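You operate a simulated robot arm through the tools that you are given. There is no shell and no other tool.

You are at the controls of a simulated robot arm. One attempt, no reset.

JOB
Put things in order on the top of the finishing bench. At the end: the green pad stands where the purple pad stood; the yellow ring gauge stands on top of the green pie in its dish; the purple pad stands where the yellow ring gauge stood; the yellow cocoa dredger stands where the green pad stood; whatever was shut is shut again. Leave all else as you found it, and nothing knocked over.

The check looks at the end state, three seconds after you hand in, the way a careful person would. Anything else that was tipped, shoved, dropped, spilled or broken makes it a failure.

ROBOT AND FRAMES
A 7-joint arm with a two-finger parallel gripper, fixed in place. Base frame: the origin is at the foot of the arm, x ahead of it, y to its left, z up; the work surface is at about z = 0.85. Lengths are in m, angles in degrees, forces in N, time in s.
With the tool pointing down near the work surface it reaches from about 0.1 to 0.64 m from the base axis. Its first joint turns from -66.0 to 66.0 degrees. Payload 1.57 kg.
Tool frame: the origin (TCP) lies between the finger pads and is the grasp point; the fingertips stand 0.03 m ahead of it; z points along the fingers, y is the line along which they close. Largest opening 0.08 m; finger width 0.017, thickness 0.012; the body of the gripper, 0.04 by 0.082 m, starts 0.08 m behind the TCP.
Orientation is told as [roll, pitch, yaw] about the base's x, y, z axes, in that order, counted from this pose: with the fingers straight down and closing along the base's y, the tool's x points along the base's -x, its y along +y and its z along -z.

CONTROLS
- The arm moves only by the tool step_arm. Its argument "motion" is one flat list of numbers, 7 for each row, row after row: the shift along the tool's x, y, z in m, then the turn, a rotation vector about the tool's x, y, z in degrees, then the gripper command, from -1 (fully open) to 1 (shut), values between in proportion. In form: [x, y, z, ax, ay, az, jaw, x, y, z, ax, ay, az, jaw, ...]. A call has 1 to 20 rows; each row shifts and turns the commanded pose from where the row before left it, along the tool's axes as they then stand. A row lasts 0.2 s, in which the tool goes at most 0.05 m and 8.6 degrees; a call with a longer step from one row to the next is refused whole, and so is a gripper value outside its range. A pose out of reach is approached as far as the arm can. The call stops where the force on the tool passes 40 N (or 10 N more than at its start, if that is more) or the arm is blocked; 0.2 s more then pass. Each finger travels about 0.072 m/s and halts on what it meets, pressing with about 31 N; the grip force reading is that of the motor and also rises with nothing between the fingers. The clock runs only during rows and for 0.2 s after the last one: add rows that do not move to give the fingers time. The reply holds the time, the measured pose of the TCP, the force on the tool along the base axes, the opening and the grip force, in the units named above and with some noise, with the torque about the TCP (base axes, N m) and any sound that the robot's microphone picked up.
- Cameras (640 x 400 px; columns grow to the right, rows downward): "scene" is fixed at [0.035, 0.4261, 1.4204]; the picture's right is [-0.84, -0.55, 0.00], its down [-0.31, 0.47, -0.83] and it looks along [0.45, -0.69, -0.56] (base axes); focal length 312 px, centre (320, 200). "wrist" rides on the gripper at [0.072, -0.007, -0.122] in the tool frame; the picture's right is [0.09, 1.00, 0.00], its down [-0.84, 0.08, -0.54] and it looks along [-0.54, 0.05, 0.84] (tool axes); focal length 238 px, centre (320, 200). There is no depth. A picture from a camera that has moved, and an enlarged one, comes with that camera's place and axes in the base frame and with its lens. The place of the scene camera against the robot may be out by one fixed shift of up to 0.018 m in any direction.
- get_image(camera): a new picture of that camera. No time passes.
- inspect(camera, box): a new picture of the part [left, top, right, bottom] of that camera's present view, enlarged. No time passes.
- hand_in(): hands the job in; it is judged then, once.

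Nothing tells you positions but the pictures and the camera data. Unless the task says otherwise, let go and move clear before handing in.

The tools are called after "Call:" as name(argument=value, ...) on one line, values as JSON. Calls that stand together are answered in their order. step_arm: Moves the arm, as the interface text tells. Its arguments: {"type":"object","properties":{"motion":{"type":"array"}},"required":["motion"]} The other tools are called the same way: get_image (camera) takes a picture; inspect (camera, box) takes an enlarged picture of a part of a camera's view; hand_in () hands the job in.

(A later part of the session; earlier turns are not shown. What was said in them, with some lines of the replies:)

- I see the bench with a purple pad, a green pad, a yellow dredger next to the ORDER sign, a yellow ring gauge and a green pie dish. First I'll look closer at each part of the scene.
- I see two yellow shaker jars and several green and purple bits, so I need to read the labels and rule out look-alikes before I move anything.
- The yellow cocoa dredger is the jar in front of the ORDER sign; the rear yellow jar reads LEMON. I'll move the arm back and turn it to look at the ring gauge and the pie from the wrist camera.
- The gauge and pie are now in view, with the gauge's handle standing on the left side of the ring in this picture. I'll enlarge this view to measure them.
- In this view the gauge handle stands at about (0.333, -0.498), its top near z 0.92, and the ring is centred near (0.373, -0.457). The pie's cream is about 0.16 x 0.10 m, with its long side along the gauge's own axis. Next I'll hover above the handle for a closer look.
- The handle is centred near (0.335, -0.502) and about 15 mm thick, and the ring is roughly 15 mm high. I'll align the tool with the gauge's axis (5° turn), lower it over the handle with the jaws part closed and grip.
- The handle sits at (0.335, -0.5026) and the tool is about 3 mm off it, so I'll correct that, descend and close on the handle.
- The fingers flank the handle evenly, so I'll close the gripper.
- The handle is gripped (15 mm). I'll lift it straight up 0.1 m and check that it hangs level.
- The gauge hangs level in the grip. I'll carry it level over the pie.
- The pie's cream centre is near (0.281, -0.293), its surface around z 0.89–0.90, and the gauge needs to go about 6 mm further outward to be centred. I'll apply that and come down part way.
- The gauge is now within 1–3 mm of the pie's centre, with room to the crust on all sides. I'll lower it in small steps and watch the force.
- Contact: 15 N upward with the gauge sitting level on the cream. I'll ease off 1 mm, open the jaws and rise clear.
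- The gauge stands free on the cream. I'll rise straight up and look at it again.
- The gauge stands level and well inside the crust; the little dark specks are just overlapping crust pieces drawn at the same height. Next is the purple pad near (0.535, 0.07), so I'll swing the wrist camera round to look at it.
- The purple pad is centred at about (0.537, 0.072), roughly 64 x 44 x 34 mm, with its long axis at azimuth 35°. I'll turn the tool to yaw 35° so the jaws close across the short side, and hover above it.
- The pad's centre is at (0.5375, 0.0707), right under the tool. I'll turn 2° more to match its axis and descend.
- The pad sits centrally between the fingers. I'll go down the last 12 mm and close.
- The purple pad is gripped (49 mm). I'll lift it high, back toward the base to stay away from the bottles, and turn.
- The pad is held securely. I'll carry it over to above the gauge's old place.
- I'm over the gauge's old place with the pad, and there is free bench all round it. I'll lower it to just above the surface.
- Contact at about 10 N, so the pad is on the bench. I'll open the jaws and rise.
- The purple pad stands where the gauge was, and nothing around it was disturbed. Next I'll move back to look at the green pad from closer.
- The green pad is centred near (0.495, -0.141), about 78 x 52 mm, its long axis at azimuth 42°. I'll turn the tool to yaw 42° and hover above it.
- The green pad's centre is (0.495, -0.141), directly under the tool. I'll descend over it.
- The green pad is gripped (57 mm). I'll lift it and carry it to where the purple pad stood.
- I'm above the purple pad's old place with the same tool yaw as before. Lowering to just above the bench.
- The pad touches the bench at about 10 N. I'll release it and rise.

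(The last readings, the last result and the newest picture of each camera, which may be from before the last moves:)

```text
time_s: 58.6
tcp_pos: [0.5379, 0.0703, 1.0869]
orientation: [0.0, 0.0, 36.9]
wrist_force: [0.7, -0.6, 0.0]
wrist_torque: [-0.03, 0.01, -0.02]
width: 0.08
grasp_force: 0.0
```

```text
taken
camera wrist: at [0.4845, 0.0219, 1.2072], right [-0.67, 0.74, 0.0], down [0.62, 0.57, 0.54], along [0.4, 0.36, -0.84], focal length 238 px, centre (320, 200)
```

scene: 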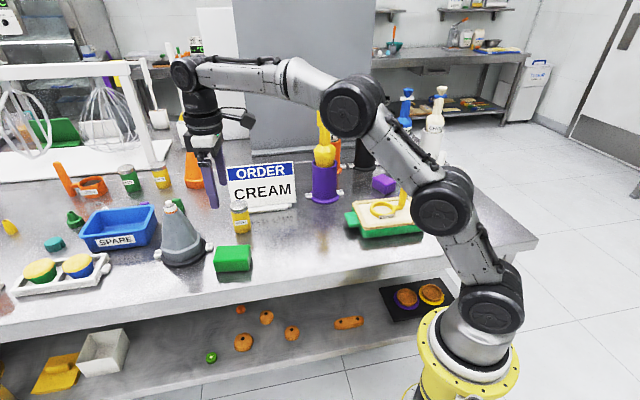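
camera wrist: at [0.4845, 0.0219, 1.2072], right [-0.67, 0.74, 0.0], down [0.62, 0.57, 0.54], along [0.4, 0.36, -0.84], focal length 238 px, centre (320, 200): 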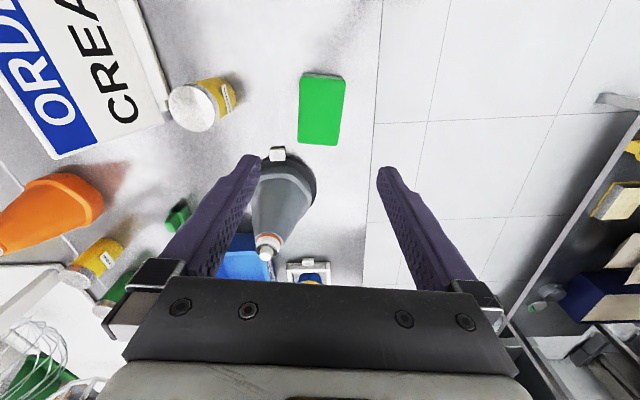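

The green pad stands where the purple one was, with the cone and its clip untouched. Now the dredger: I'll back off and turn the tool toward yaw -44° so the jaws will close parallel to the sign, and take a look.

Call:
step_arm(motion=[0.0352, 0.0015, 0, 0, 0, 0, -1, 0.0352, 0.0015, 0, 0, 0, 0, -1, 0, 0, 0, 0, 0, 8.1, -1, 0, 0, 0, 0, 0, 8.1, -1, 0, 0, 0, 0, 0, 8.1, -1, 0, 0, 0, 0, 0, 8.1, -1, 0, 0, 0, 0, 0, 8.1, -1, 0, 0, 0, 0, 0, 8.1, -1, 0, 0, 0, 0, 0, 8.1, -1, 0, 0, 0, 0, 0, 8.1, -1, 0, 0, 0, 0, 0, 8.1, -1, 0, 0, 0, 0, 0, 8.1, -1, 0, 0, 0, 0, 0, 0, -1])

Call:
get_image(camera="wrist")

Call:
inspect(camera="scene", box=[150, 120, 330, 280])

```text
time_s: 61.4
tcp_pos: [0.4797, 0.032, 1.0877]
orientation: [0.0, 0.0, -44.1]
wrist_force: [-0.8, 0.2, -0.3]
wrist_torque: [0.01, -0.04, -0.01]
width: 0.0803
grasp_force: 0.1
```

```text
taken
camera wrist: at [0.424, 0.0773, 1.2088], right [0.63, 0.78, 0.0], down [0.65, -0.53, 0.54], along [0.42, -0.34, -0.84], focal length 238 px, centre (320, 200)
```

wrist: 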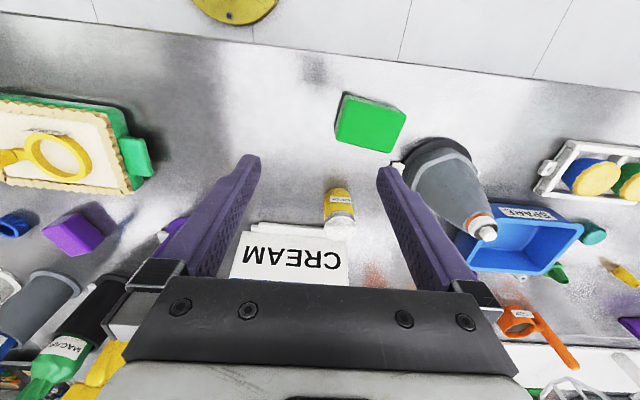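

```text
2.50 times, centred on (240, 200) of scene
camera zoom: at [0.035, 0.4261, 1.4204], right [-0.84, -0.55, 0.0], down [-0.31, 0.47, -0.83], along [0.45, -0.69, -0.56], focal length 780 px, centre (520, 200)
```

zoom: 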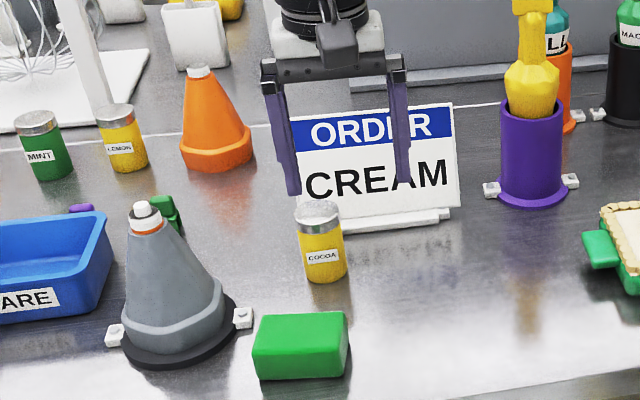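

Call:
inspect(camera="wrist", box=[230, 170, 390, 290])

Call:
inspect(camera="wrist", box=[310, 175, 370, 240])

```text
3.33 times, centred on (310, 230) of wrist
camera zoom: at [0.424, 0.0773, 1.2088], right [0.63, 0.78, 0.0], down [0.65, -0.53, 0.54], along [0.42, -0.34, -0.84], focal length 794 px, centre (353, 100)
```

zoom: 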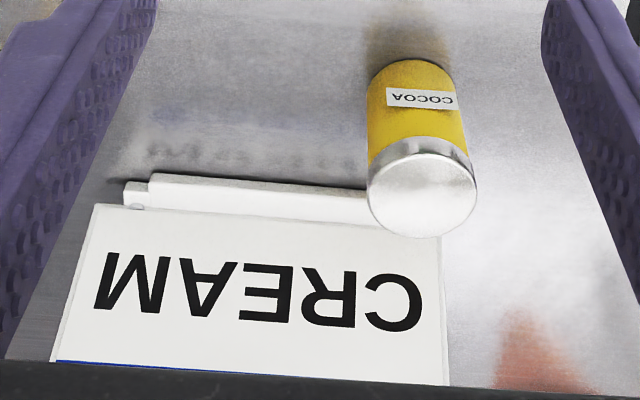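

```text
6.15 times, centred on (340, 208) of wrist
camera zoom: at [0.424, 0.0773, 1.2088], right [0.63, 0.78, 0.0], down [0.65, -0.53, 0.54], along [0.42, -0.34, -0.84], focal length 1467 px, centre (197, 154)
```

zoom: 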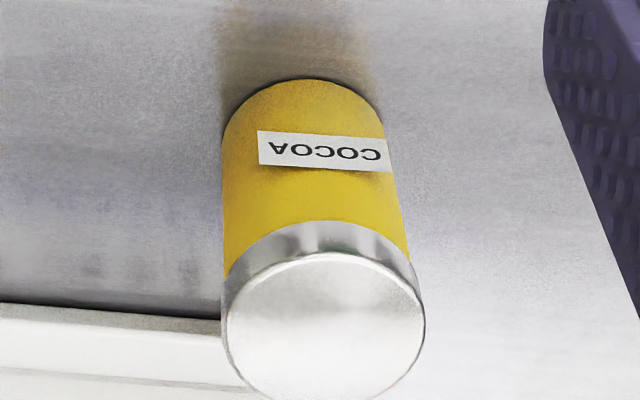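

The dredger is centred near (0.6185, -0.040), about 48 mm across and 85 mm tall, with roughly 36 mm of space to the sign's foot. I'll hover above it.

Call:
step_arm(motion=[-0.03745, 0.0112, 0.0144, 0, 0, 0, -1, -0.03745, 0.0112, 0.0144, 0, 0, 0, -1, -0.03745, 0.0112, 0.0144, 0, 0, 0, -1, -0.03745, 0.0112, 0.0144, 0, 0, 0, -1, 0, 0, 0, 0, 0, 0, -1])

Call:
get_image(camera="wrist")

Call:
inspect(camera="scene", box=[180, 100, 330, 260])

```text
time_s: 62.6
tcp_pos: [0.6187, -0.0404, 1.0302]
orientation: [0.1, 0.0, -44.0]
wrist_force: [-0.7, -0.6, -0.1]
wrist_torque: [0.0, 0.02, 0.0]
width: 0.0798
grasp_force: 0.0
```

```text
taken
camera wrist: at [0.5623, 0.0053, 1.1519], right [0.63, 0.78, 0.0], down [0.66, -0.53, 0.54], along [0.42, -0.34, -0.84], focal length 238 px, centre (320, 200)
```

wrist: 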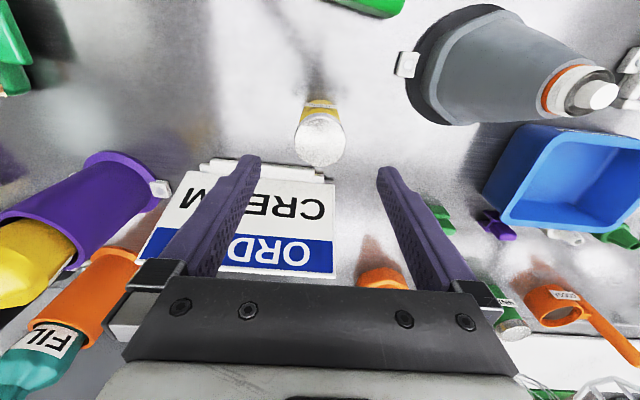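

```text
2.50 times, centred on (255, 180) of scene
camera zoom: at [0.035, 0.4261, 1.4204], right [-0.84, -0.55, 0.0], down [-0.31, 0.47, -0.83], along [0.45, -0.69, -0.56], focal length 780 px, centre (482, 250)
```

zoom: 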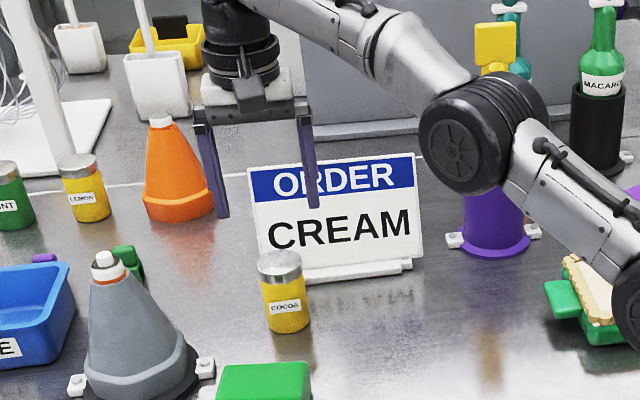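

Call:
inspect(camera="wrist", box=[260, 80, 380, 180])

```text
4.00 times, centred on (320, 130) of wrist
camera zoom: at [0.5623, 0.0053, 1.1519], right [0.63, 0.78, 0.0], down [0.66, -0.53, 0.54], along [0.42, -0.34, -0.84], focal length 953 px, centre (320, 480)
```

zoom: 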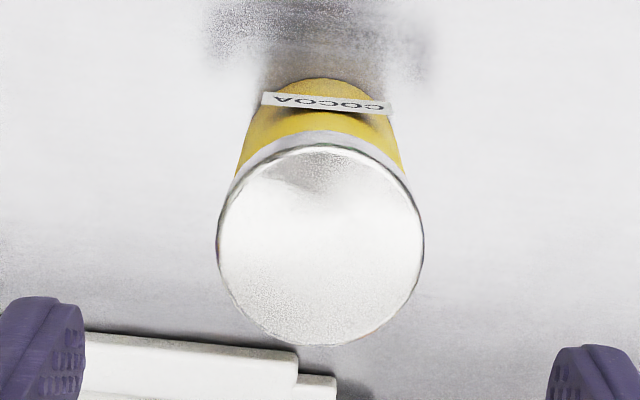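

The dredger is centred between the fingers, about 2.5 mm further out than the tool. I'll correct that and descend over it.

Call:
step_arm(motion=[-0.0025, 0, 0.03, 0, 0, 0, -1, 0, 0, 0.035, 0, 0, 0, -1, 0, 0, 0.03, 0, 0, 0, -1, 0, 0, 0, 0, 0, 0, -1])

Call:
get_image(camera="wrist")

Call:
inspect(camera="scene", box=[180, 120, 330, 260])

```text
time_s: 63.6
tcp_pos: [0.6197, -0.039, 0.9355]
orientation: [0.0, 0.0, -43.9]
wrist_force: [0.3, 0.0, -0.5]
wrist_torque: [0.01, -0.01, 0.02]
width: 0.08
grasp_force: 0.1
```

```text
taken
camera wrist: at [0.5638, 0.0059, 1.0564], right [0.63, 0.78, 0.0], down [0.66, -0.53, 0.54], along [0.42, -0.34, -0.84], focal length 238 px, centre (320, 200)
```

wrist: 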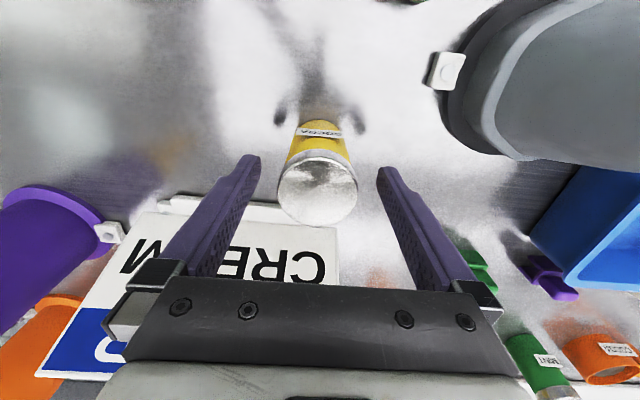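

```text
2.86 times, centred on (255, 190) of scene
camera zoom: at [0.035, 0.4261, 1.4204], right [-0.84, -0.55, 0.0], down [-0.31, 0.47, -0.83], along [0.45, -0.69, -0.56], focal length 891 px, centre (506, 229)
```

zoom: 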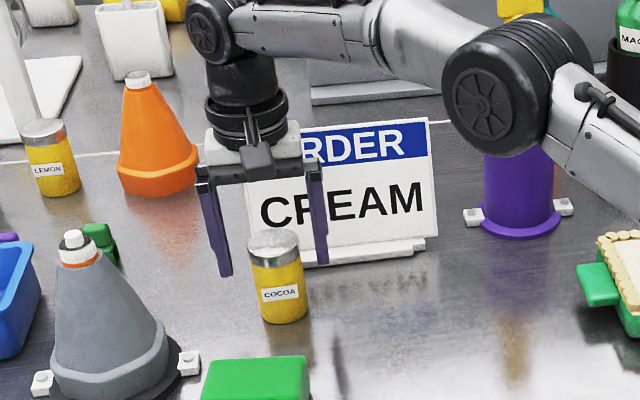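

Call:
step_arm(motion=[0.0015, -0.0015, 0.015, 0, 0, 0, -1, 0, 0, 0.015, 0, 0, 0, -1, 0, 0, 0.012, 0, 0, 0, -1, 0, 0, 0, 0, 0, 0, -1])

Call:
get_image(camera="wrist")

Call:
inspect(camera="scene", box=[180, 140, 310, 260])

```text
time_s: 64.6
tcp_pos: [0.6175, -0.0407, 0.8923]
orientation: [0.0, 0.0, -44.0]
wrist_force: [0.7, -0.3, -0.6]
wrist_torque: [-0.04, -0.03, 0.01]
width: 0.0802
grasp_force: 0.1
```

```text
taken
camera wrist: at [0.5624, 0.0044, 1.0145], right [0.63, 0.78, 0.0], down [0.66, -0.53, 0.54], along [0.42, -0.34, -0.84], focal length 238 px, centre (320, 200)
```

wrist: 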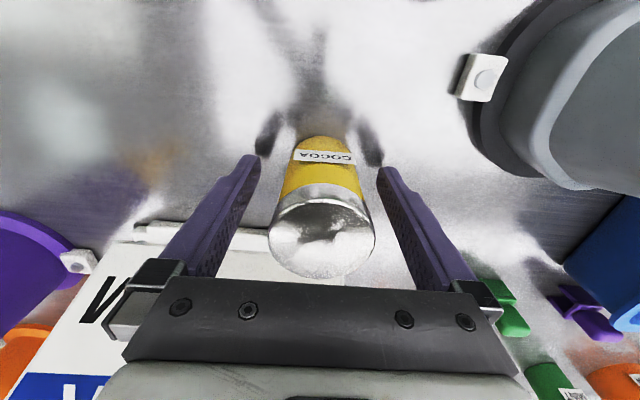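

```text
3.33 times, centred on (245, 200) of scene
camera zoom: at [0.035, 0.4261, 1.4204], right [-0.84, -0.55, 0.0], down [-0.31, 0.47, -0.83], along [0.45, -0.69, -0.56], focal length 1040 px, centre (570, 200)
```

zoom: 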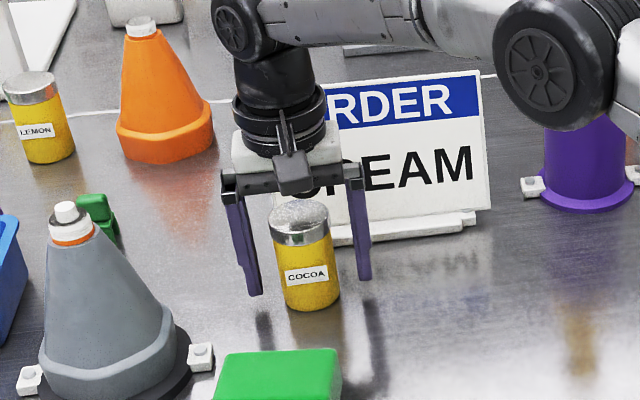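

The dredger stands evenly between the fingers, so I'll close gently.

Call:
step_arm(motion=[0, 0, 0, 0, 0, 0, -0.6, 0, 0, 0, 0, 0, 0, -0.3, 0, 0, 0, 0, 0, 0, -0.1, 0, 0, 0, 0, 0, 0, 0.2, 0, 0, 0, 0, 0, 0, 1, 0, 0, 0, 0, 0, 0, 1])

Call:
get_image(camera="wrist")

```text
time_s: 66.0
tcp_pos: [0.6198, -0.0415, 0.8935]
orientation: [0.0, 0.1, -44.0]
wrist_force: [0.6, -0.4, 0.3]
wrist_torque: [0.01, -0.01, 0.02]
width: 0.0489
grasp_force: 31.2
```

```text
taken
camera wrist: at [0.5624, 0.0044, 1.0148], right [0.63, 0.78, 0.0], down [0.66, -0.53, 0.54], along [0.42, -0.34, -0.84], focal length 238 px, centre (320, 200)
```

wrist: 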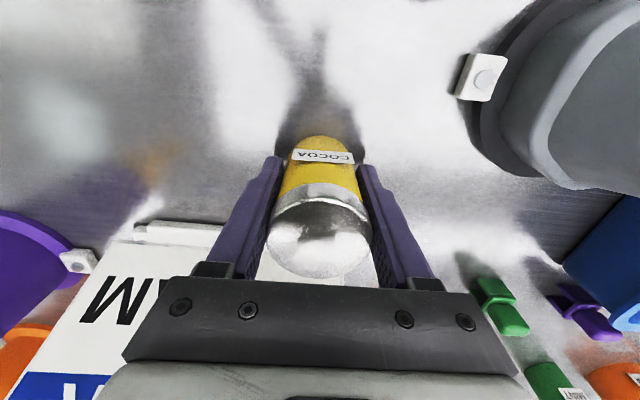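

The dredger is gripped (49 mm). I'll lift it 0.12 m and carry it level along the front of the sign to the green pad's old place.

Call:
step_arm(motion=[0, 0, -0.02, 0, 0, 0, 1, 0, 0, -0.03, 0, 0, 0, 1, 0, 0, -0.035, 0, 0, 0, 1, 0, 0, -0.035, 0, 0, 0, 1, 0.005, -0.03955, 0, 0, 0, 0, 1, 0.005, -0.03955, 0, 0, 0, 0, 1, 0.005, -0.03955, 0, 0, 0, 0, 1, 0.005, -0.03955, 0, 0, 0, 0, 1, 0, 0, 0, 0, 0, 0, 1, 0, 0, 0, 0, 0, 0, 1])

Call:
get_image(camera="wrist")

Call:
inspect(camera="scene", box=[200, 100, 350, 250])

```text
time_s: 68.2
tcp_pos: [0.4954, -0.1425, 1.0114]
orientation: [-0.1, 0.0, -44.0]
wrist_force: [1.0, -0.2, -1.5]
wrist_torque: [-0.03, 0.01, 0.04]
width: 0.0491
grasp_force: 30.6
```

```text
taken
camera wrist: at [0.4399, -0.097, 1.1332], right [0.63, 0.78, 0.0], down [0.66, -0.53, 0.54], along [0.42, -0.34, -0.84], focal length 238 px, centre (320, 200)
```

wrist: 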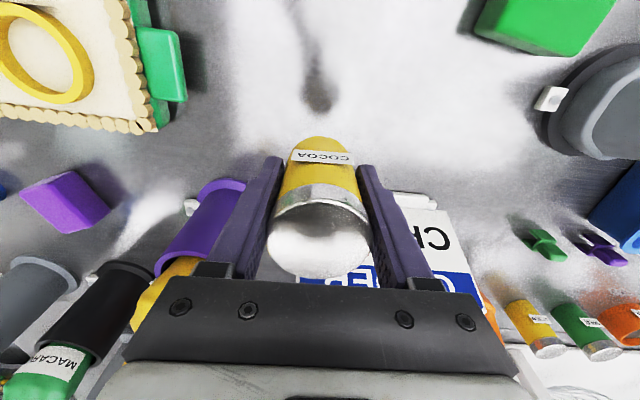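

```text
2.67 times, centred on (275, 175) of scene
camera zoom: at [0.035, 0.4261, 1.4204], right [-0.84, -0.55, 0.0], down [-0.31, 0.47, -0.83], along [0.45, -0.69, -0.56], focal length 832 px, centre (440, 267)
```

zoom: 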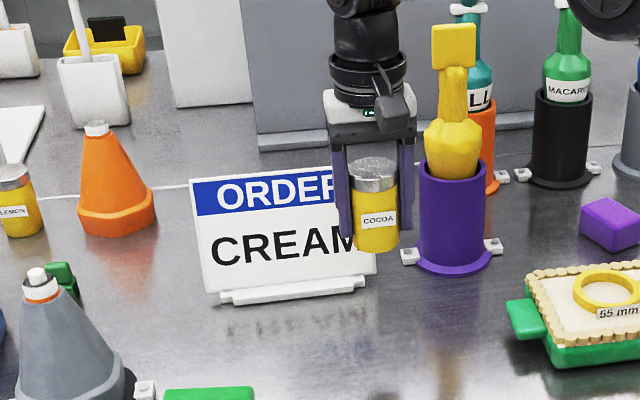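

The dredger hangs upright over the green pad's old place. I'll lower it to just above the bench.

Call:
step_arm(motion=[0, 0, 0.035, 0, 0, 0, 1, 0, 0, 0.035, 0, 0, 0, 1, 0, 0, 0.03, 0, 0, 0, 1, 0, 0, 0.014, 0, 0, 0, 1, 0, 0, 0, 0, 0, 0, 1])

Call:
step_arm(motion=[0, 0, 0.002, 0, 0, 0, 1, 0, 0, 0.002, 0, 0, 0, 1, 0, 0, 0, 0, 0, 0, 1])

Call:
inspect(camera="scene", box=[230, 140, 360, 250])

```text
time_s: 69.4
tcp_pos: [0.4956, -0.1418, 0.8993]
orientation: [-0.1, -0.1, -44.0]
wrist_force: [0.2, -0.5, -0.5]
wrist_torque: [0.01, -0.01, -0.01]
width: 0.0491
grasp_force: 30.8
```

```text
time_s: 70.2
tcp_pos: [0.4941, -0.1422, 0.8964]
orientation: [-0.1, 0.1, -44.0]
wrist_force: [-0.3, 0.6, -0.9]
wrist_torque: [-0.02, -0.01, -0.01]
width: 0.0489
grasp_force: 30.9
```

```text
3.64 times, centred on (295, 195) of scene
camera zoom: at [0.035, 0.4261, 1.4204], right [-0.84, -0.55, 0.0], down [-0.31, 0.47, -0.83], along [0.45, -0.69, -0.56], focal length 1134 px, centre (411, 218)
```

zoom: 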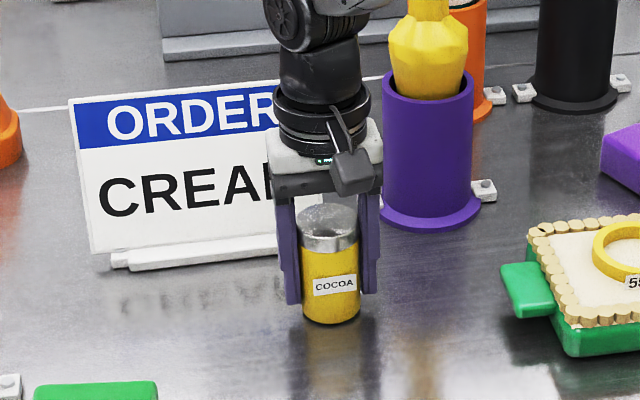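

Call:
step_arm(motion=[0, 0, 0.0015, 0, 0, 0, 1, 0, 0, 0, 0, 0, 0, 1])

```text
time_s: 70.8
tcp_pos: [0.495, -0.1411, 0.8942]
orientation: [-0.1, 0.1, -44.0]
wrist_force: [0.5, -0.2, -0.6]
wrist_torque: [-0.01, -0.05, -0.01]
width: 0.0492
grasp_force: 30.6
```

Call:
step_arm(motion=[0, 0, 0.001, 0, 0, 0, 1, 0, 0, 0, 0, 0, 0, 1])

```text
time_s: 71.4
tcp_pos: [0.4951, -0.1418, 0.8928]
orientation: [0.0, -0.2, -44.0]
wrist_force: [-1.8, -0.2, 2.7]
wrist_torque: [0.03, 0.09, -0.01]
width: 0.049
grasp_force: 30.2
```

Light contact (about 3 N), so the dredger is standing on the bench. I'll release gently.

Call:
step_arm(motion=[0, 0, 0, 0, 0, 0, -0.35, 0, 0, 0, 0, 0, 0, -0.6, 0, 0, 0, 0, 0, 0, -1, 0, 0, 0, 0, 0, 0, -1])

Call:
get_image(camera="wrist")

Call:
inspect(camera="scene", box=[230, 140, 360, 250])

```text
time_s: 72.4
tcp_pos: [0.4948, -0.1412, 0.8938]
orientation: [0.0, 0.1, -44.0]
wrist_force: [0.3, -0.2, -0.1]
wrist_torque: [-0.02, 0.0, -0.02]
width: 0.08
grasp_force: 0.0
```

```text
taken
camera wrist: at [0.4382, -0.0964, 1.0141], right [0.63, 0.78, 0.0], down [0.66, -0.53, 0.54], along [0.42, -0.34, -0.84], focal length 238 px, centre (320, 200)
```

wrist: 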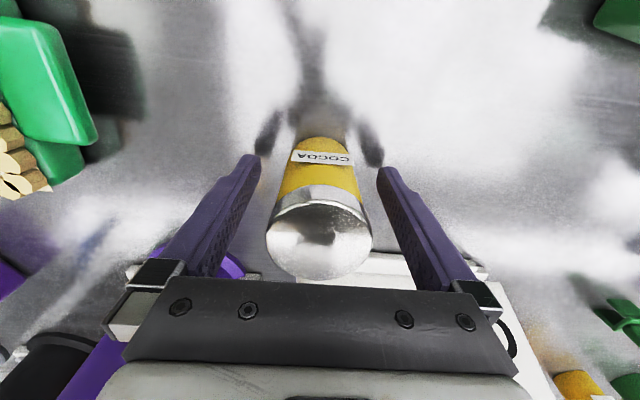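

```text
3.64 times, centred on (295, 195) of scene
camera zoom: at [0.035, 0.4261, 1.4204], right [-0.84, -0.55, 0.0], down [-0.31, 0.47, -0.83], along [0.45, -0.69, -0.56], focal length 1134 px, centre (411, 218)
```

zoom: 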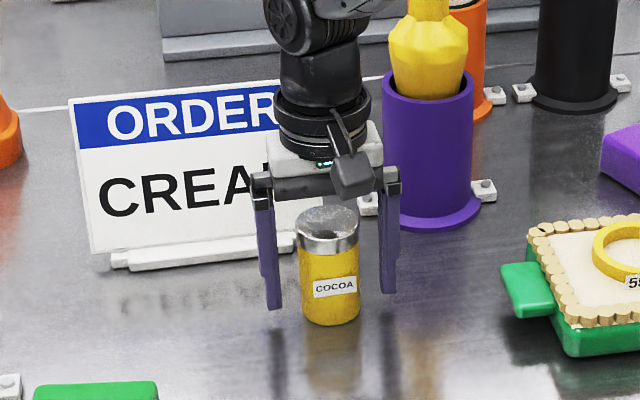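

The dredger stands upright and free. I'll rise straight up and draw the arm back clear of the bench for a full check.

Call:
step_arm(motion=[0, 0, -0.01, 0, 0, 0, -1, 0, 0, -0.03, 0, 0, 0, -1, 0, 0, -0.045, 0, 0, 0, -1, 0, 0, -0.045, 0, 0, 0, -1, 0, 0, -0.045, 0, 0, 0, -1, 0, 0, -0.045, 0, 0, 0, -1, 0.035, 0.02, 0, 0, 0, 0, -1, 0.035, 0.02, 0, 0, 0, 0, -1, 0.035, 0.02, 0, 0, 0, 0, -1, 0.035, 0.02, 0, 0, 0, 0, -1, 0, 0, 0, 0, 0, 0, -1, 0, 0, 0, 0, 0, 0, -1])

Call:
get_image(camera="wrist")

Call:
get_image(camera="scene")

```text
time_s: 75.0
tcp_pos: [0.45, 0.0146, 1.1123]
orientation: [0.0, 0.0, -44.1]
wrist_force: [0.4, -0.4, 0.3]
wrist_torque: [0.03, -0.01, -0.02]
width: 0.0802
grasp_force: 0.0
```

```text
taken
camera wrist: at [0.3933, 0.0593, 1.2336], right [0.63, 0.78, 0.0], down [0.66, -0.53, 0.54], along [0.42, -0.34, -0.84], focal length 238 px, centre (320, 200)
```

wrist: 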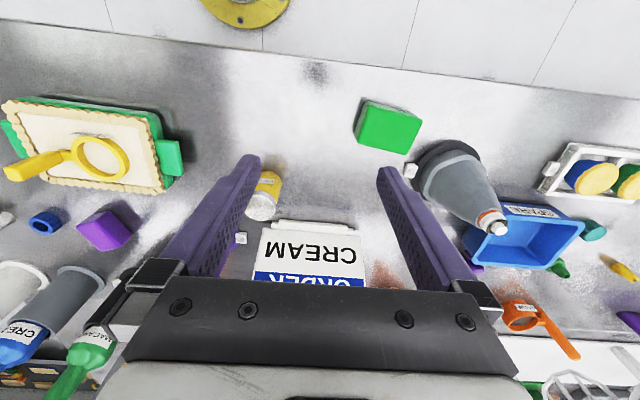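

```text
taken
```

scene: 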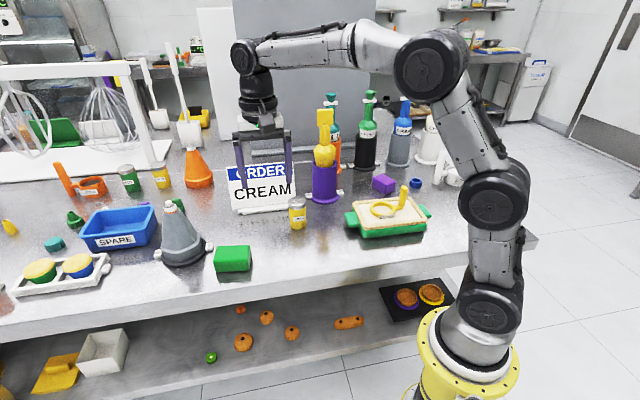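

Call:
inspect(camera="scene", box=[200, 150, 360, 280])

Call:
inspect(camera="scene", box=[320, 140, 480, 260])

Call:
inspect(camera="scene", box=[0, 140, 220, 310])

```text
3.08 times, centred on (280, 215) of scene
camera zoom: at [0.035, 0.4261, 1.4204], right [-0.84, -0.55, 0.0], down [-0.31, 0.47, -0.83], along [0.45, -0.69, -0.56], focal length 960 px, centre (443, 154)
```

zoom: 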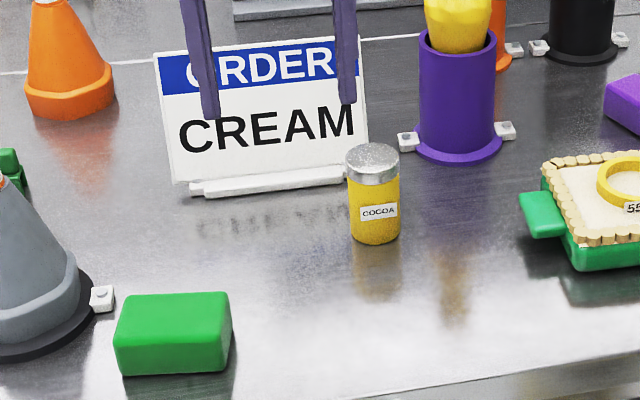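

```text
3.33 times, centred on (400, 200) of scene
camera zoom: at [0.035, 0.4261, 1.4204], right [-0.84, -0.55, 0.0], down [-0.31, 0.47, -0.83], along [0.45, -0.69, -0.56], focal length 1040 px, centre (53, 200)
```

zoom: 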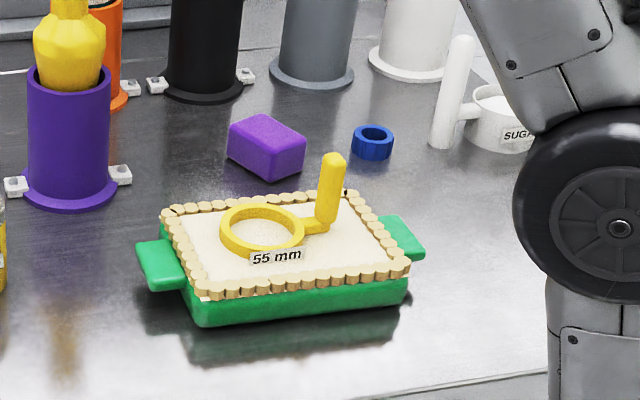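

```text
2.35 times, centred on (110, 225) of scene
camera zoom: at [0.035, 0.4261, 1.4204], right [-0.84, -0.55, 0.0], down [-0.31, 0.47, -0.83], along [0.45, -0.69, -0.56], focal length 734 px, centre (814, 141)
```

zoom: 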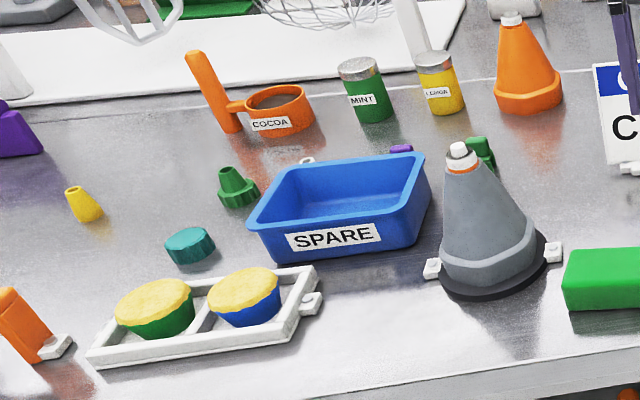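

All four items are in place: the gauge stands upright inside the crust on the pie, purple is at the gauge's spot, green at purple's and the dredger at green's. The sign, cone, pie dish and bottles match the first pictures, nothing shut was opened, and the arm is clear, so I'm handing in.

Call:
hand_in()

```text
The job is handed in.
```

I moved all four items and handed the job in. The final pictures show each one standing where you asked, but the check has not returned a verdict.

- **Yellow ring gauge:** it stands upright on top of the green pie, inside the crust. It touched down at about 15 N. A few dark specks showed between crust pieces afterwards. I took them for a drawing effect where the pieces overlap, not cracks.
- **Purple pad:** it stands where the ring gauge stood. I centred it between the ring and the middle of the gauge, so it may be up to 1 cm off, depending on which point counts as the gauge's position.
- **Green pad:** it stands where the purple pad stood, within a few millimetres.
- **Yellow cocoa dredger:** it stands upright where the green pad stood. I moved the jar labelled COCOA, not the yellow LEMON jar behind it.

I opened nothing, so there was nothing to shut again. The sign, cone and pie dish matched the first pictures, the other things in view looked undisturbed, and the arm was clear of the bench top with its gripper empty when I handed in.
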